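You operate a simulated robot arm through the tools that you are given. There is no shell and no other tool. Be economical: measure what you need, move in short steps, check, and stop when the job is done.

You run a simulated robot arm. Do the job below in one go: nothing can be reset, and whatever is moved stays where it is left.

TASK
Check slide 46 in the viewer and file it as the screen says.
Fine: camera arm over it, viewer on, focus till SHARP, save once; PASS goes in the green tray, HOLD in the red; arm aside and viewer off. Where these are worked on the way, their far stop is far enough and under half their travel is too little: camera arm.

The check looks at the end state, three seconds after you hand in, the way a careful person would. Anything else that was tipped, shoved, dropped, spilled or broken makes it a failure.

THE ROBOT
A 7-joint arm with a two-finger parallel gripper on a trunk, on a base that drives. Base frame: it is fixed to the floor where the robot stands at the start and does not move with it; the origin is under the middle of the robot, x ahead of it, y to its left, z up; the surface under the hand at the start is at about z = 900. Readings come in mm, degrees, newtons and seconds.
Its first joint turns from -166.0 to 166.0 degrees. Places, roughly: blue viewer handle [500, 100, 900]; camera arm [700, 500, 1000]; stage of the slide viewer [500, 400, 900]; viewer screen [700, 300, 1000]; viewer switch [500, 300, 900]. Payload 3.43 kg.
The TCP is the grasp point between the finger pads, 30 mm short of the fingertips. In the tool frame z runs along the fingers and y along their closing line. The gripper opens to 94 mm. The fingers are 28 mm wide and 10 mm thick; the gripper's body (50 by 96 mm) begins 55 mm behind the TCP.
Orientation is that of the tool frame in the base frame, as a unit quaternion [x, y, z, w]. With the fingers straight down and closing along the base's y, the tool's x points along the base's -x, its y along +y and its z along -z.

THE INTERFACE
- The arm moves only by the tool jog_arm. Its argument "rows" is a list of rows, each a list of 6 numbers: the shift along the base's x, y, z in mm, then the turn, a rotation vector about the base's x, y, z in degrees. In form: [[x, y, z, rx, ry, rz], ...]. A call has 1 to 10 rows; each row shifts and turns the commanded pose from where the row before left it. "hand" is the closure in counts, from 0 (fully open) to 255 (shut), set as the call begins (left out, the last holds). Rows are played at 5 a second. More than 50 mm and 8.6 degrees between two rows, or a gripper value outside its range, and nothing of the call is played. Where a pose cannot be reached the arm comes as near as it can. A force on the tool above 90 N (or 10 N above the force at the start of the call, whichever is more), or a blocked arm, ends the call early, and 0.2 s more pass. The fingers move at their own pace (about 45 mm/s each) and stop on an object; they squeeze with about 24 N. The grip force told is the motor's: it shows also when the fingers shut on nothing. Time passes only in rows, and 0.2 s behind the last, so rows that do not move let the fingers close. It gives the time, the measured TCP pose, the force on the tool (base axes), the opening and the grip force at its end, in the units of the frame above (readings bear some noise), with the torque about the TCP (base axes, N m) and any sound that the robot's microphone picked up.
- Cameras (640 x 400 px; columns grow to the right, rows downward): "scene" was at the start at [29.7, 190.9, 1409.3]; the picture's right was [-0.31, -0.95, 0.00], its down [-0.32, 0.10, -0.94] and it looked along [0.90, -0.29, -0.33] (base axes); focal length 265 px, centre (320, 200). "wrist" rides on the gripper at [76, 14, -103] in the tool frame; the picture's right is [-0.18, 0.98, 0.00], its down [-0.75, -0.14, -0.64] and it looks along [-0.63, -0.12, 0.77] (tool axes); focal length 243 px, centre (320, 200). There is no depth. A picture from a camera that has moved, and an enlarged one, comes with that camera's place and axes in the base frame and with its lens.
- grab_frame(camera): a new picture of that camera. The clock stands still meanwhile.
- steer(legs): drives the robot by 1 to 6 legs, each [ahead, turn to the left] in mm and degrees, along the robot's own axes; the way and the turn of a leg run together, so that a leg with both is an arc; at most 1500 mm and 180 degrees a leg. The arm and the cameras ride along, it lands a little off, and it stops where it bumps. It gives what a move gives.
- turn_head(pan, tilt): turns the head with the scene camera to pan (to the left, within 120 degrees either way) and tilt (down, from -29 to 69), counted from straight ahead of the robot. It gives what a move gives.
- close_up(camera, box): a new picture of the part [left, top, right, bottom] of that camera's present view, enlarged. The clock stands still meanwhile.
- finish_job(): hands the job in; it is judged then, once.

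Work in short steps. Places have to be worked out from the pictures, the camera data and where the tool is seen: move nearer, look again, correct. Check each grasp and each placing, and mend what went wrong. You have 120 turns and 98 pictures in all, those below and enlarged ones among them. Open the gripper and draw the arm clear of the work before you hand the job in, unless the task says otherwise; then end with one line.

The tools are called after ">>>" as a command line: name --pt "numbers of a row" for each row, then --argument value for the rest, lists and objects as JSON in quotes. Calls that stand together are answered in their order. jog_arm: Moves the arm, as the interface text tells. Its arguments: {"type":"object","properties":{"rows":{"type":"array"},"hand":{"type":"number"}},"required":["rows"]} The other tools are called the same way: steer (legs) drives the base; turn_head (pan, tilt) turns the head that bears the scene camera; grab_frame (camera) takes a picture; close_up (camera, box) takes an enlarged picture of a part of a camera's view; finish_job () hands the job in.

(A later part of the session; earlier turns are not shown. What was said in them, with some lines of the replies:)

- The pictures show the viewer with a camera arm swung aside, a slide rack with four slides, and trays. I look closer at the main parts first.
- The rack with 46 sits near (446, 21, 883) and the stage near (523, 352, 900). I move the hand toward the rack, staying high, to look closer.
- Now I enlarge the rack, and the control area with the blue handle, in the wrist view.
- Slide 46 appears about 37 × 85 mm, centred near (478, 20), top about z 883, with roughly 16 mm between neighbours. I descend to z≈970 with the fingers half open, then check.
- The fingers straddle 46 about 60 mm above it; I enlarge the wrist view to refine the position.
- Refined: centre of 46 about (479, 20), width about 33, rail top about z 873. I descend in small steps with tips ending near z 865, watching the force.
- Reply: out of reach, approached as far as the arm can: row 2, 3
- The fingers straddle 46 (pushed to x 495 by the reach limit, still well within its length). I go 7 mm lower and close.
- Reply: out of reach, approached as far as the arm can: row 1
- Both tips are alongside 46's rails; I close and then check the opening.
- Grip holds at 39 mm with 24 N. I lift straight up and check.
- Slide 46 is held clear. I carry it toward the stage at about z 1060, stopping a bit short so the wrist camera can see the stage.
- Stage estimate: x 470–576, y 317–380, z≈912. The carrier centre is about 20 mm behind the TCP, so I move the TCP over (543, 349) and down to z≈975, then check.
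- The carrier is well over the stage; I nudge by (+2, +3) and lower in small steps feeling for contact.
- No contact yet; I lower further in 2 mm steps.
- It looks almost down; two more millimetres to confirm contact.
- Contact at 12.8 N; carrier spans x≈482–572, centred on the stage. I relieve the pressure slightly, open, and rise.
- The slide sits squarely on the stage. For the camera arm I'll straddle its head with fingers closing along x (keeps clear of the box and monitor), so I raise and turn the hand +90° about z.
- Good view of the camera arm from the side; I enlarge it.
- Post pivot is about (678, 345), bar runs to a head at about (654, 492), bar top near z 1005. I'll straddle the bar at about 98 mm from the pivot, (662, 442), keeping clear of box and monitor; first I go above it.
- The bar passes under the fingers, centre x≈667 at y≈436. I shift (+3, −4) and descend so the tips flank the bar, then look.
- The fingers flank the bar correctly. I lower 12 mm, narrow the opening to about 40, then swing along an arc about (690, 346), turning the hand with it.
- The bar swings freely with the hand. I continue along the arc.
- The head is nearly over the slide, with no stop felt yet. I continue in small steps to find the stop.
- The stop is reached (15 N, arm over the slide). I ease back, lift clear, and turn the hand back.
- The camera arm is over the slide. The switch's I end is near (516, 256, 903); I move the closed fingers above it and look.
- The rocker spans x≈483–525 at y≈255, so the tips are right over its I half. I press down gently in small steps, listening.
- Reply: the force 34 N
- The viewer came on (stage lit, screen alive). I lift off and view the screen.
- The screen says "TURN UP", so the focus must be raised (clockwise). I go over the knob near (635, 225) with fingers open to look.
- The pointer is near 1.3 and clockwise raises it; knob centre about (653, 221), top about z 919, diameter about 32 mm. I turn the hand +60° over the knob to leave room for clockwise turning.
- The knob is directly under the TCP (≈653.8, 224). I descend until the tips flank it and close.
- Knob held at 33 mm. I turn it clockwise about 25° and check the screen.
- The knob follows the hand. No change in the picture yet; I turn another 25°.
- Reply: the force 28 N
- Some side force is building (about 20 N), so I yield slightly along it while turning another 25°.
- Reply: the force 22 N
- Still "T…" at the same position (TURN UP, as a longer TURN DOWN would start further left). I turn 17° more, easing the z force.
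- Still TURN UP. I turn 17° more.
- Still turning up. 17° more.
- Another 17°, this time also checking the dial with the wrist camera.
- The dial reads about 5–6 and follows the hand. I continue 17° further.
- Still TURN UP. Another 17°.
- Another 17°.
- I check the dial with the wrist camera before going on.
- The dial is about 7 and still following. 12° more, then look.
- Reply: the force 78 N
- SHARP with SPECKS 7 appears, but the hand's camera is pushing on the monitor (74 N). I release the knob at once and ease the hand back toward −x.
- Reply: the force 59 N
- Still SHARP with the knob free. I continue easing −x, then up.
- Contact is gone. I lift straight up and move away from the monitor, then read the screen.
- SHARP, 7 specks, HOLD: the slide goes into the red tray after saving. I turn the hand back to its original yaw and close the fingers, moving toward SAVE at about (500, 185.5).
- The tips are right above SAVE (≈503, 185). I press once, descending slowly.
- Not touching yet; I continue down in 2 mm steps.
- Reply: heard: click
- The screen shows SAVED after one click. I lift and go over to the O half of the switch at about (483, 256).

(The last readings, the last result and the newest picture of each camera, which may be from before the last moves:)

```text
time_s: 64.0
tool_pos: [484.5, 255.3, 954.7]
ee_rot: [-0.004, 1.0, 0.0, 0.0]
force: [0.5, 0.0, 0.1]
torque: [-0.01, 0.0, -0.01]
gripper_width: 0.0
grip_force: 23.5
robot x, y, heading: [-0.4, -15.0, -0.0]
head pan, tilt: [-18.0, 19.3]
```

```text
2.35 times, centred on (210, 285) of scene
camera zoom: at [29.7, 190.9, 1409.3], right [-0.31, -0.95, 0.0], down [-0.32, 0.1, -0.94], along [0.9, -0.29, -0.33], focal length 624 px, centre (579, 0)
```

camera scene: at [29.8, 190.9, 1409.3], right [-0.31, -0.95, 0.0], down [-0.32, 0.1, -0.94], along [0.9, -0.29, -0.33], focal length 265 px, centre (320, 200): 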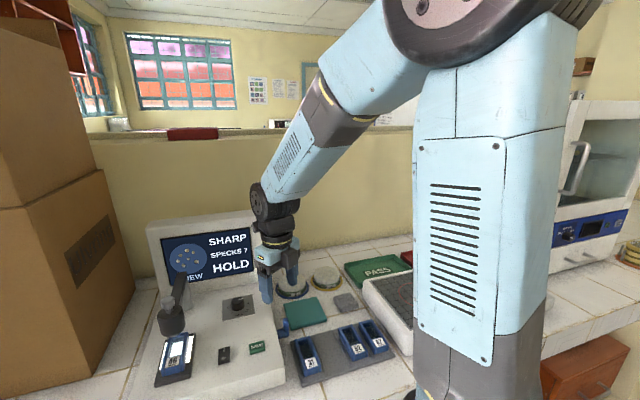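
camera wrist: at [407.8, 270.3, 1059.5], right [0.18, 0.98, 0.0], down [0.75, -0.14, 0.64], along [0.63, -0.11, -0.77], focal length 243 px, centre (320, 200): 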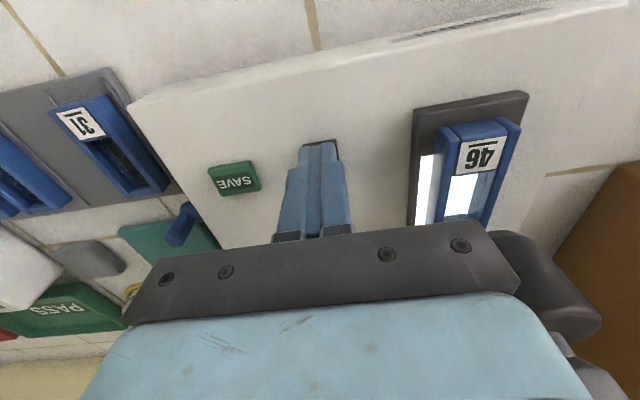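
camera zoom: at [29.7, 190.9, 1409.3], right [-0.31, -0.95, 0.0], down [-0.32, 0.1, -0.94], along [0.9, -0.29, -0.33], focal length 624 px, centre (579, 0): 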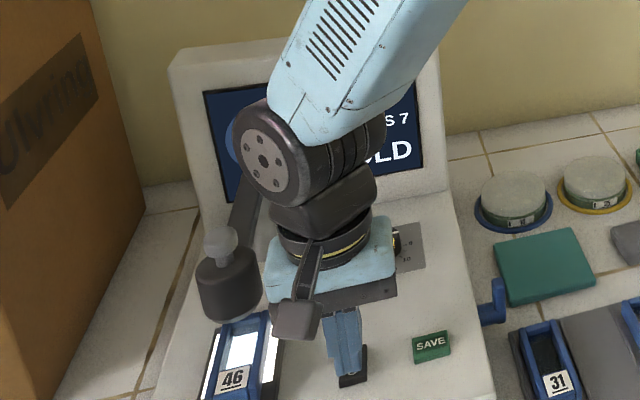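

The tips are over the O half. I press down stepwise.

>>> jog_arm --pt "-1 0 -8 0 0 0" --pt "0 0 -5 0 0 0" --pt "0 0 -3 0 0 0" --pt "0 0 -2 0 0 0"

>>> jog_arm --pt "0 0 -2 0 0 0" --pt "0 0 -2 0 0 0"

>>> close_up --camera "scene" --box '[130, 200, 290, 370]'

```text
time_s: 65.0
tool_pos: [482.8, 256.0, 938.6]
ee_rot: [-0.004, 1.0, 0.0, 0.0]
force: [-1.3, -0.7, 3.8]
torque: [-0.04, -0.05, 0.01]
gripper_width: 0.0
grip_force: 24.1
robot x, y, heading: [0.4, -16.7, 0.3]
head pan, tilt: [-18.0, 19.3]
```

```text
time_s: 65.7
tool_pos: [483.4, 256.9, 938.5]
ee_rot: [-0.004, 1.0, 0.001, 0.003]
force: [-12.3, -10.3, 30.9]
torque: [-0.28, -0.09, -0.09]
gripper_width: 0.0
grip_force: 23.7
robot x, y, heading: [-2.8, -14.4, -0.0]
head pan, tilt: [-18.0, 19.3]
stopped in row 2: the force on the tool passed its limit at 94 N (the readings are from after the stop); the commanded pose is now the measured one
```

```text
2.35 times, centred on (210, 285) of scene
camera zoom: at [28.2, 190.2, 1409.5], right [-0.31, -0.95, 0.0], down [-0.31, 0.1, -0.94], along [0.9, -0.29, -0.33], focal length 624 px, centre (579, 0)
```

zoom: 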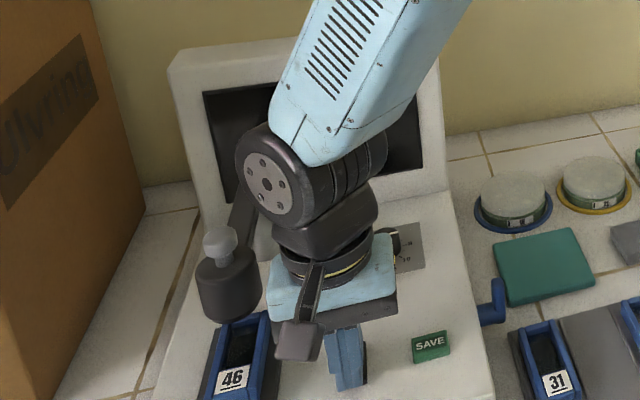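

Viewer is off. I lift and move the closed fingers to the −y side of the camera arm's bar at (597, 303), ready to push it back aside.

>>> jog_arm --pt "0 0 20 0 0 0" --pt "0 0 45 0 0 0" --pt "0 0 45 0 0 0" --pt "38 15 12 0 0 0" --pt "38 15 0 0 0 0" --pt "38 16 0 0 0 0" --pt "0 0 -45 0 0 0" --pt "0 0 0 0 0 0"

>>> grab_frame --camera "wrist"

>>> close_up --camera "scene" --box '[90, 200, 290, 400]'

```text
time_s: 67.5
tool_pos: [598.9, 304.4, 1013.6]
ee_rot: [-0.005, 1.0, 0.0, 0.003]
force: [0.0, 0.0, 0.4]
torque: [-0.04, 0.0, 0.0]
gripper_width: 0.0
grip_force: 23.7
robot x, y, heading: [-2.7, -18.3, 0.1]
head pan, tilt: [-18.0, 19.3]
```

```text
21 pictures are left
camera wrist: at [522.5, 319.1, 1117.1], right [0.18, 0.98, 0.0], down [0.75, -0.14, 0.65], along [0.64, -0.11, -0.76], focal length 243 px, centre (320, 200)
```

wrist: 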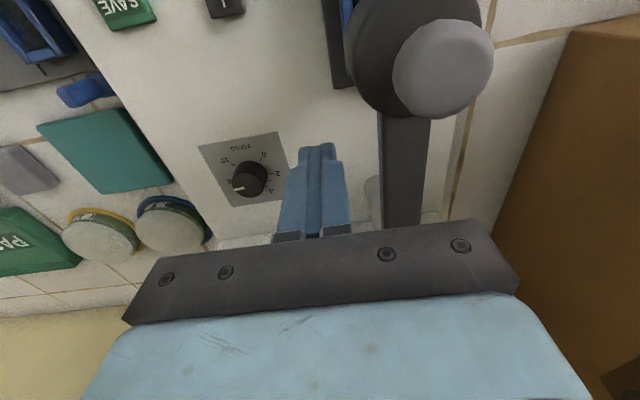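

```text
2.00 times, centred on (190, 300) of scene
camera zoom: at [29.8, 190.9, 1409.3], right [-0.31, -0.95, 0.0], down [-0.32, 0.1, -0.94], along [0.9, -0.29, -0.33], focal length 530 px, centre (580, 0)
```

zoom: 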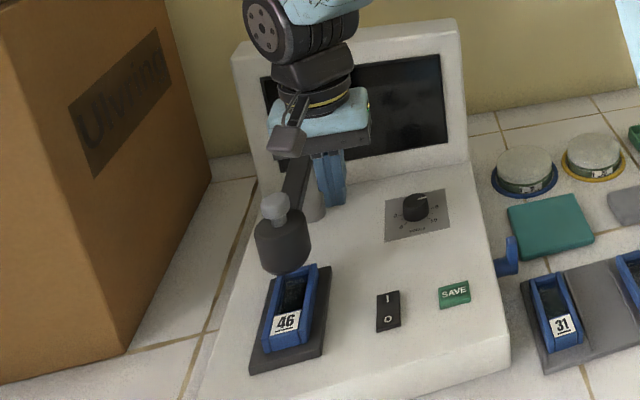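

The fingers are on the −y side of the bar. I push the arm back along its arc.

>>> jog_arm --pt "-2 16 0 0 0 0" --pt "-1 15 0 0 0 0" --pt "-1 15 0 0 0 0" --pt "3 16 0 0 0 0" --pt "4 17 0 0 0 0" --pt "0 0 0 0 0 0"

>>> jog_arm --pt "9 14 0 0 0 0" --pt "9 14 0 0 0 0" --pt "9 8 0 0 0 0" --pt "10 8 0 0 0 0" --pt "0 0 0 0 0 0"

>>> close_up --camera "scene" --box '[90, 200, 290, 400]'

```text
time_s: 68.9
tool_pos: [601.2, 382.1, 1014.0]
ee_rot: [-0.004, 1.0, 0.0, 0.003]
force: [0.3, 0.0, 0.1]
torque: [-0.01, -0.01, 0.02]
gripper_width: 0.0
grip_force: 23.6
robot x, y, heading: [-1.5, -14.2, -0.1]
head pan, tilt: [-18.0, 19.3]
```

```text
time_s: 70.1
tool_pos: [639.0, 425.4, 1013.1]
ee_rot: [-0.005, 1.0, 0.001, 0.003]
force: [-0.3, 0.1, 0.7]
torque: [0.0, 0.0, -0.03]
gripper_width: 0.1
grip_force: 23.7
robot x, y, heading: [2.1, -19.9, 0.2]
head pan, tilt: [-18.0, 19.3]
```

```text
2.00 times, centred on (190, 300) of scene
camera zoom: at [29.9, 190.9, 1409.3], right [-0.31, -0.95, 0.0], down [-0.32, 0.1, -0.94], along [0.9, -0.29, -0.33], focal length 530 px, centre (580, 0)
```

zoom: 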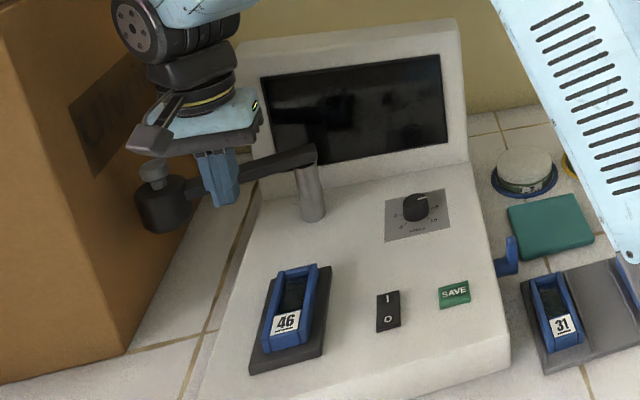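

The arm is practically at its original position. I nudge a little more to find its stop.

>>> jog_arm --pt "4 1 0 0 0 0" --pt "4 1 0 0 0 0"

```text
time_s: 70.7
tool_pos: [643.6, 426.1, 1013.3]
ee_rot: [-0.006, 1.0, -0.001, -0.001]
force: [-38.5, -25.1, -1.2]
torque: [-0.43, 0.69, 0.08]
gripper_width: 0.0
grip_force: 24.0
robot x, y, heading: [-3.1, -15.4, -0.0]
head pan, tilt: [-18.0, 19.3]
```

The stop is felt, so the camera arm is fully aside. I back off, lift, and go above slide 46 with fingers opened.

>>> jog_arm --pt "-8 -3 0 0 0 0" --pt "-10 -3 0 0 0 0" --pt "0 0 40 0 0 0" --pt "-25 -23 0 0 0 0" --pt "-25 -23 0 0 0 0" --pt "-31 -24 0 0 0 0" --pt "0 0 -40 0 0 0" --pt "0 0 -25 0 0 0" --pt "0 0 0 0 0 0" --hand 90

>>> grab_frame --camera "wrist"

```text
time_s: 72.7
tool_pos: [548.8, 354.3, 989.3]
ee_rot: [-0.004, 1.0, 0.001, 0.002]
force: [0.4, 0.4, -0.3]
torque: [-0.02, 0.03, -0.03]
gripper_width: 60.9
grip_force: 0.0
robot x, y, heading: [-1.1, -13.8, -0.0]
head pan, tilt: [-18.0, 19.3]
```

```text
18 pictures are left
camera wrist: at [473.0, 367.3, 1092.7], right [0.18, 0.98, 0.0], down [0.75, -0.14, 0.65], along [0.64, -0.11, -0.76], focal length 243 px, centre (320, 200)
```

wrist: 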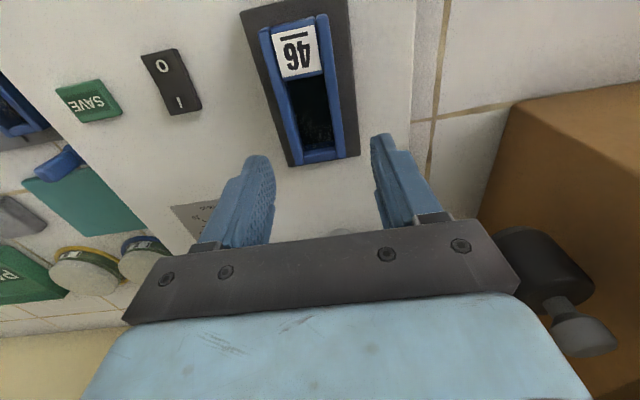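

Slide 46 is still in place. I go to its middle (530, 350.5) and lower to z≈945, then close.

>>> jog_arm --pt "-17 -4 0 0 0 0" --pt "0 0 -25 0 0 0" --pt "0 0 -12 0 0 0" --pt "0 0 -7 0 0 0" --pt "0 0 0 0 0 0"

>>> jog_arm --pt "0 0 0 0 0 0" --pt "0 0 0 0 0 0" --pt "0 0 0 0 0 0" --pt "0 0 0 0 0 0" --hand 255

>>> jog_arm --pt "0 0 15 0 0 0" --pt "0 0 35 0 0 0" --pt "0 0 40 0 0 0" --pt "0 0 30 0 0 0" --pt "0 0 0 0 0 0"

>>> grab_frame --camera "wrist"

```text
time_s: 73.9
tool_pos: [530.2, 349.7, 944.4]
ee_rot: [-0.005, 1.0, 0.001, 0.003]
force: [0.6, 0.2, -1.4]
torque: [0.0, 0.0, 0.02]
gripper_width: 60.8
grip_force: 0.1
robot x, y, heading: [-1.1, -18.3, 0.0]
head pan, tilt: [-18.0, 19.3]
```

```text
time_s: 74.9
tool_pos: [531.1, 349.1, 945.5]
ee_rot: [-0.004, 1.0, 0.002, 0.002]
force: [0.5, 0.7, 0.8]
torque: [0.01, 0.0, 0.0]
gripper_width: 38.9
grip_force: 23.8
robot x, y, heading: [-0.8, -16.0, 0.3]
head pan, tilt: [-18.0, 19.3]
```

```text
time_s: 76.1
tool_pos: [534.0, 347.5, 1064.6]
ee_rot: [-0.004, 1.0, 0.001, 0.002]
force: [-0.4, -0.7, -1.2]
torque: [0.0, 0.01, -0.01]
gripper_width: 38.9
grip_force: 23.6
robot x, y, heading: [-0.4, -19.3, -0.0]
head pan, tilt: [-18.0, 19.3]
```

```text
17 pictures are left
camera wrist: at [455.9, 362.1, 1168.4], right [0.18, 0.98, 0.0], down [0.75, -0.14, 0.65], along [0.64, -0.11, -0.76], focal length 243 px, centre (320, 200)
```

wrist: 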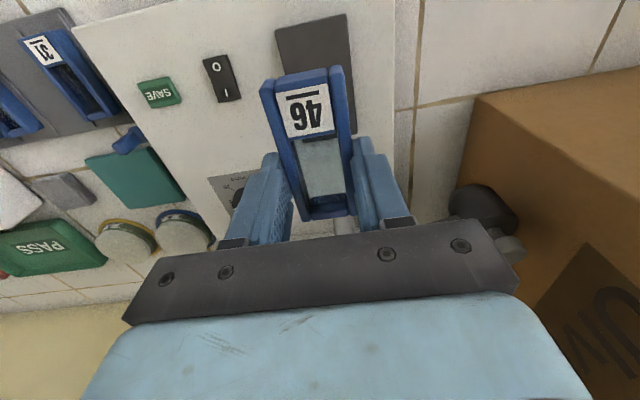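

Slide 46 is in hand again. The red HOLD tray is near (735, −486); I carry the slide there at a safe height.

>>> jog_arm --pt "0 -40 20 0 0 0" --pt "0 -45 10 0 0 0" --pt "0 -45 0 0 0 0" --pt "0 -45 0 0 0 0" --pt "0 -45 0 0 0 0" --pt "0 -45 0 0 0 0" --pt "5 -45 0 0 0 0" --pt "10 -45 0 0 0 0" --pt "0 0 0 0 0 0"

>>> jog_arm --pt "18 -45 0 0 0 0" --pt "20 -45 0 0 0 0" --pt "20 -45 0 0 0 0" --pt "20 -45 0 0 0 0" --pt "20 -45 0 0 0 0" --pt "20 -45 0 0 0 0" --pt "20 -45 0 0 0 0" --pt "10 -45 0 0 0 0" --pt "0 -40 0 0 0 0" --pt "0 0 0 0 0 0"

>>> turn_head --pan -36 --tilt 28

>>> grab_frame --camera "wrist"

>>> grab_frame --camera "scene"

```text
time_s: 78.1
tool_pos: [545.9, -9.0, 1096.1]
ee_rot: [-0.005, 1.0, 0.001, 0.002]
force: [0.7, -0.2, 0.1]
torque: [0.0, 0.01, -0.02]
gripper_width: 38.9
grip_force: 23.8
robot x, y, heading: [0.6, -15.7, 0.2]
head pan, tilt: [-18.0, 19.3]
```

```text
time_s: 80.3
tool_pos: [694.2, -406.0, 1096.4]
ee_rot: [-0.005, 1.0, 0.0, 0.003]
force: [0.8, 0.4, -1.1]
torque: [0.04, -0.02, 0.05]
gripper_width: 39.1
grip_force: 24.2
robot x, y, heading: [2.8, -12.7, 0.1]
head pan, tilt: [-18.0, 19.3]
```

```text
time_s: 81.1
tool_pos: [692.9, -406.1, 1096.9]
ee_rot: [-0.004, 1.0, 0.001, 0.003]
force: [-0.1, 0.1, -1.4]
torque: [0.01, -0.04, 0.0]
gripper_width: 38.9
grip_force: 24.3
robot x, y, heading: [2.4, -18.4, -0.1]
head pan, tilt: [-36.0, 28.0]
```

```text
16 pictures are left
camera wrist: at [616.5, -392.6, 1200.3], right [0.18, 0.98, 0.0], down [0.75, -0.14, 0.65], along [0.64, -0.11, -0.76], focal length 243 px, centre (320, 200)
```

wrist: 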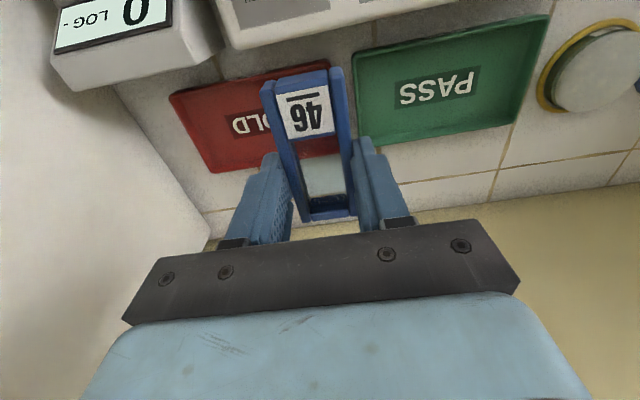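

```text
15 pictures are left
camera scene: at [15.1, 166.0, 1395.4], right [-0.59, -0.81, 0.0], down [-0.38, 0.28, -0.88], along [0.71, -0.52, -0.47], focal length 265 px, centre (320, 200)
```

scene: 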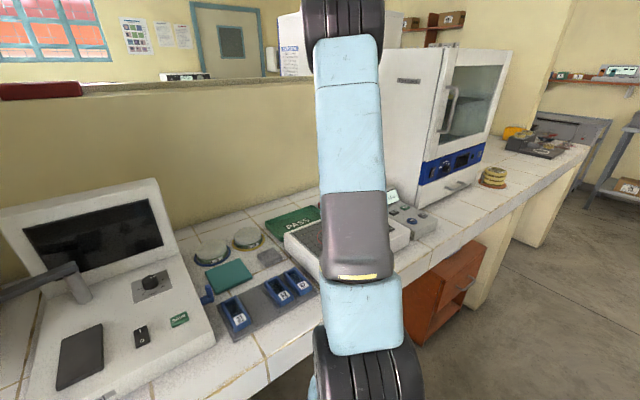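

The tray spans about x 677–803, y −600 to −389. I move over (741, −484) and lower to about z 925, then check.

>>> jog_arm --pt "16 -26 0 0 0 0" --pt "16 -26 0 0 0 0" --pt "16 -26 0 0 0 0" --pt "0 0 -45 0 0 0" --pt "0 0 -45 0 0 0" --pt "0 0 -45 0 0 0" --pt "0 0 -35 0 0 0" --pt "0 0 0 0 0 0"

>>> grab_frame --camera "wrist"

```text
time_s: 82.9
tool_pos: [739.8, -485.1, 923.5]
ee_rot: [-0.005, 1.0, 0.0, 0.004]
force: [-0.5, -0.8, -0.9]
torque: [0.0, 0.01, -0.01]
gripper_width: 39.0
grip_force: 23.9
robot x, y, heading: [0.3, -15.0, -0.2]
head pan, tilt: [-36.0, 28.0]
```

```text
14 pictures are left
camera wrist: at [664.0, -470.1, 1026.5], right [0.18, 0.98, 0.0], down [0.75, -0.14, 0.65], along [0.64, -0.11, -0.76], focal length 243 px, centre (320, 200)
```

wrist: 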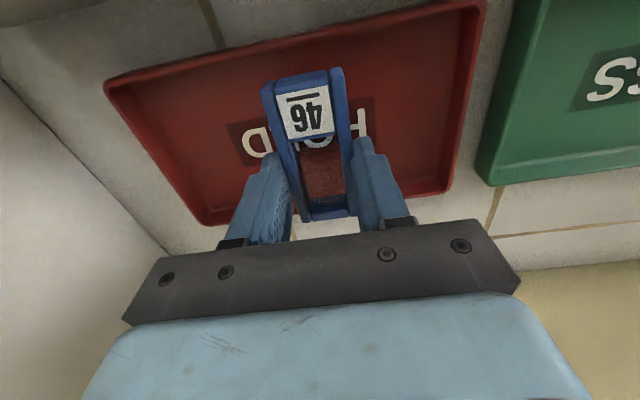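

The carrier is over HOLD; I shift +7 mm in x to centre it and lower in steps.

>>> jog_arm --pt "7 0 -10 0 0 0" --pt "0 0 -8 0 0 0" --pt "0 0 -5 0 0 0" --pt "0 0 0 0 0 0"

>>> jog_arm --pt "0 0 -3 0 0 0" --pt "0 0 -3 0 0 0" --pt "0 0 0 0 0 0"

>>> jog_arm --pt "0 0 -2 0 0 0" --pt "0 0 -2 0 0 0" --pt "0 0 0 0 0 0"

>>> close_up --camera "wrist" --box '[80, 0, 500, 250]'

```text
time_s: 83.9
tool_pos: [749.2, -485.3, 901.3]
ee_rot: [-0.005, 1.0, 0.001, 0.003]
force: [-0.2, -0.1, -0.8]
torque: [-0.02, 0.02, 0.0]
gripper_width: 38.9
grip_force: 24.1
robot x, y, heading: [1.8, -16.1, -0.3]
head pan, tilt: [-36.0, 28.0]
```

```text
time_s: 84.7
tool_pos: [749.4, -484.6, 894.4]
ee_rot: [-0.004, 1.0, 0.001, 0.003]
force: [-0.3, 0.3, -1.4]
torque: [0.03, -0.03, -0.03]
gripper_width: 39.1
grip_force: 23.7
robot x, y, heading: [-0.1, -13.4, -0.2]
head pan, tilt: [-36.0, 28.0]
```

```text
time_s: 85.5
tool_pos: [748.4, -486.0, 891.5]
ee_rot: [-0.005, 1.0, 0.001, 0.003]
force: [-0.7, -0.5, -0.3]
torque: [-0.03, 0.01, 0.01]
gripper_width: 39.3
grip_force: 23.5
robot x, y, heading: [-1.4, -16.2, -0.1]
head pan, tilt: [-36.0, 28.0]
```

```text
1.52 times, centred on (290, 125) of wrist
camera zoom: at [672.0, -470.8, 995.0], right [0.18, 0.98, 0.0], down [0.75, -0.14, 0.65], along [0.64, -0.11, -0.76], focal length 370 px, centre (366, 314)
```

zoom: 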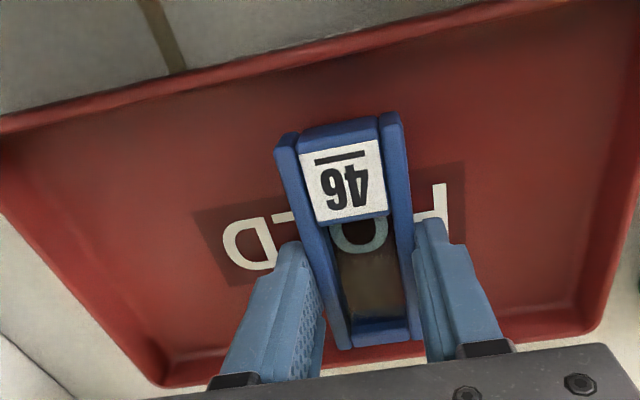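

Not down yet; I continue in 2 mm steps, one call each.

>>> jog_arm --pt "0 0 -2 0 0 0" --pt "0 0 -2 0 0 0" --pt "0 0 0 0 0 0"

>>> jog_arm --pt "0 0 -2 0 0 0" --pt "0 0 0 0 0 0"

```text
time_s: 86.3
tool_pos: [749.2, -485.2, 886.3]
ee_rot: [-0.004, 1.0, 0.002, 0.002]
force: [0.6, -0.9, 1.0]
torque: [-0.06, 0.01, 0.02]
gripper_width: 38.9
grip_force: 24.0
robot x, y, heading: [2.6, -15.2, -0.0]
head pan, tilt: [-36.0, 28.0]
```

```text
time_s: 86.9
tool_pos: [748.0, -485.0, 887.3]
ee_rot: [-0.005, 1.0, -0.001, 0.004]
force: [-1.3, 1.9, 21.7]
torque: [0.05, 0.12, 0.0]
gripper_width: 39.2
grip_force: 24.1
robot x, y, heading: [0.5, -15.9, -0.0]
head pan, tilt: [-36.0, 28.0]
```

Contact (22 N): the slide is on the tray floor. I relieve it, open moderately, and rise.

>>> jog_arm --pt "0 0 1.5 0 0 0" --pt "0 0 0 0 0 0" --pt "0 0 0 0 0 0" --hand 90

>>> jog_arm --pt "0 0 15 0 0 0" --pt "0 0 35 0 0 0" --pt "0 0 45 0 0 0" --pt "0 0 45 0 0 0" --pt "-20 40 45 0 0 0" --pt "-20 45 0 0 0 0" --pt "-20 45 0 0 0 0" --pt "-20 45 0 0 0 0" --pt "0 0 0 0 0 0"

>>> grab_frame --camera "wrist"

>>> turn_head --pan -18 --tilt 19.3

>>> grab_frame --camera "scene"

```text
time_s: 87.7
tool_pos: [748.4, -485.6, 886.0]
ee_rot: [-0.005, 1.0, 0.002, 0.002]
force: [0.4, 0.6, 0.4]
torque: [0.0, 0.01, 0.02]
gripper_width: 60.9
grip_force: 0.2
robot x, y, heading: [-0.5, -12.7, 0.1]
head pan, tilt: [-36.0, 28.0]
```

```text
refused: row 5 steps farther than a row can; nothing moved
```

```text
12 pictures are left
camera wrist: at [672.0, -471.0, 990.3], right [0.18, 0.98, 0.0], down [0.75, -0.14, 0.65], along [0.64, -0.11, -0.76], focal length 243 px, centre (320, 200)
```

wrist: 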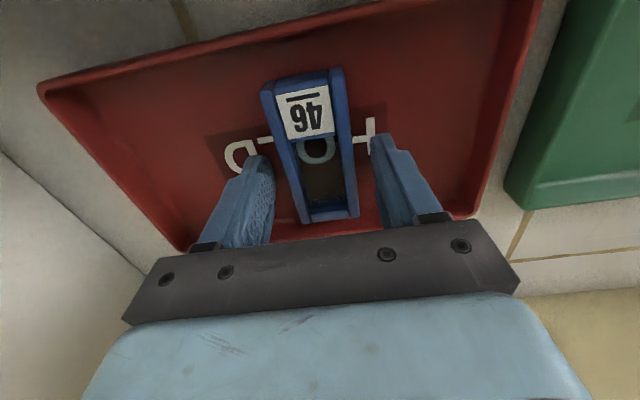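

```text
time_s: 88.5
tool_pos: [747.8, -485.6, 886.5]
ee_rot: [-0.004, 1.0, 0.001, 0.002]
force: [0.2, 0.4, -0.3]
torque: [-0.04, 0.01, 0.01]
gripper_width: 61.0
grip_force: 0.0
robot x, y, heading: [-0.2, -15.5, 0.3]
head pan, tilt: [-18.0, 19.3]
```

```text
11 pictures are left
camera scene: at [30.0, 190.7, 1409.3], right [-0.31, -0.95, 0.0], down [-0.32, 0.1, -0.94], along [0.9, -0.29, -0.33], focal length 265 px, centre (320, 200)
```

scene: 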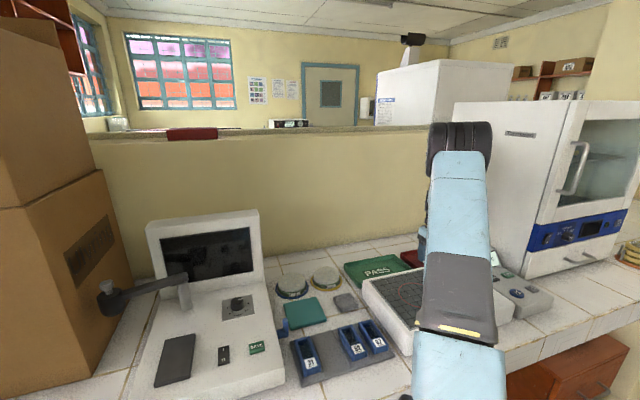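

The slide is flat and released in the red tray; the retreat was refused for one long row. I rise with shorter rows and draw back.

>>> jog_arm --pt "0 0 15 0 0 0" --pt "0 0 35 0 0 0" --pt "0 0 45 0 0 0" --pt "0 0 45 0 0 0" --pt "0 0 45 0 0 0" --pt "-18 44 0 0 0 0" --pt "-18 44 0 0 0 0" --pt "-18 44 0 0 0 0" --pt "-18 44 0 0 0 0" --pt "-18 44 0 0 0 0"

>>> jog_arm --pt "-10 44 10 0 0 0" --pt "-10 44 10 0 0 0" --pt "-10 44 10 0 0 0" --pt "0 44 10 0 0 0" --pt "0 44 10 0 0 0" --pt "0 0 0 0 0 0" --hand 0

>>> grab_frame --camera "scene"

>>> close_up --camera "scene" --box '[90, 200, 290, 400]'

>>> close_up --camera "scene" --box '[330, 220, 490, 320]'

```text
time_s: 90.7
tool_pos: [657.7, -264.1, 1069.8]
ee_rot: [-0.003, 1.0, 0.001, 0.003]
force: [1.0, 0.1, -0.5]
torque: [0.04, 0.0, 0.0]
gripper_width: 60.7
grip_force: 0.1
robot x, y, heading: [-0.0, -16.3, 0.0]
head pan, tilt: [-18.0, 19.3]
```

```text
time_s: 92.1
tool_pos: [628.0, -45.8, 1124.0]
ee_rot: [-0.004, 1.0, 0.001, 0.003]
force: [0.8, 0.3, -1.1]
torque: [-0.01, -0.02, 0.0]
gripper_width: 94.0
grip_force: 0.0
robot x, y, heading: [-1.5, -15.7, 0.0]
head pan, tilt: [-18.0, 19.3]
```

```text
10 pictures are left
camera scene: at [29.7, 190.7, 1409.4], right [-0.31, -0.95, 0.0], down [-0.31, 0.1, -0.94], along [0.9, -0.29, -0.33], focal length 265 px, centre (320, 200)
```

scene: 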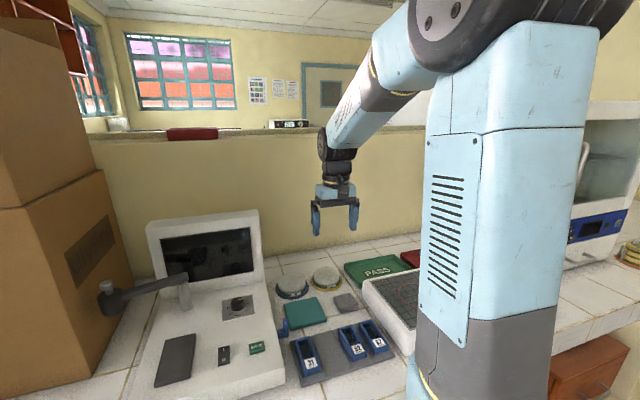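

```text
2.00 times, centred on (190, 300) of scene
camera zoom: at [29.7, 190.7, 1409.4], right [-0.31, -0.95, 0.0], down [-0.31, 0.1, -0.94], along [0.9, -0.29, -0.33], focal length 530 px, centre (580, 0)
```

zoom: 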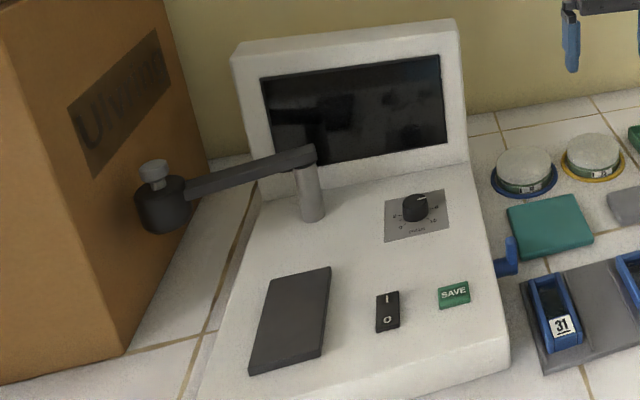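

```text
4.00 times, centred on (410, 270) of scene
camera zoom: at [29.7, 190.7, 1409.4], right [-0.31, -0.95, 0.0], down [-0.31, 0.1, -0.94], along [0.9, -0.29, -0.33], focal length 1061 px, centre (-40, -80)
```

zoom: 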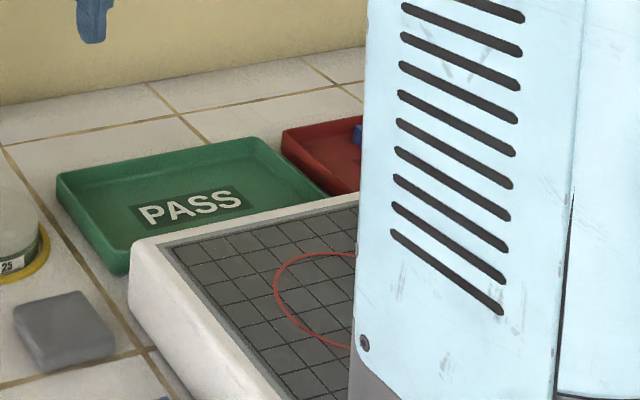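

The screen is off, the camera arm is aside, 46 is in the red tray, and everything else is where it was. I hand in.

>>> finish_job

```text
The job is handed in.
```

Slide 46 read SHARP with 7 specks and HOLD. I saved it once and filed it in the red tray; the camera arm is aside and the viewer is off. While I was focusing, the hand pressed on the monitor with up to about 74 N, but the viewer looks unmoved in the last pictures.
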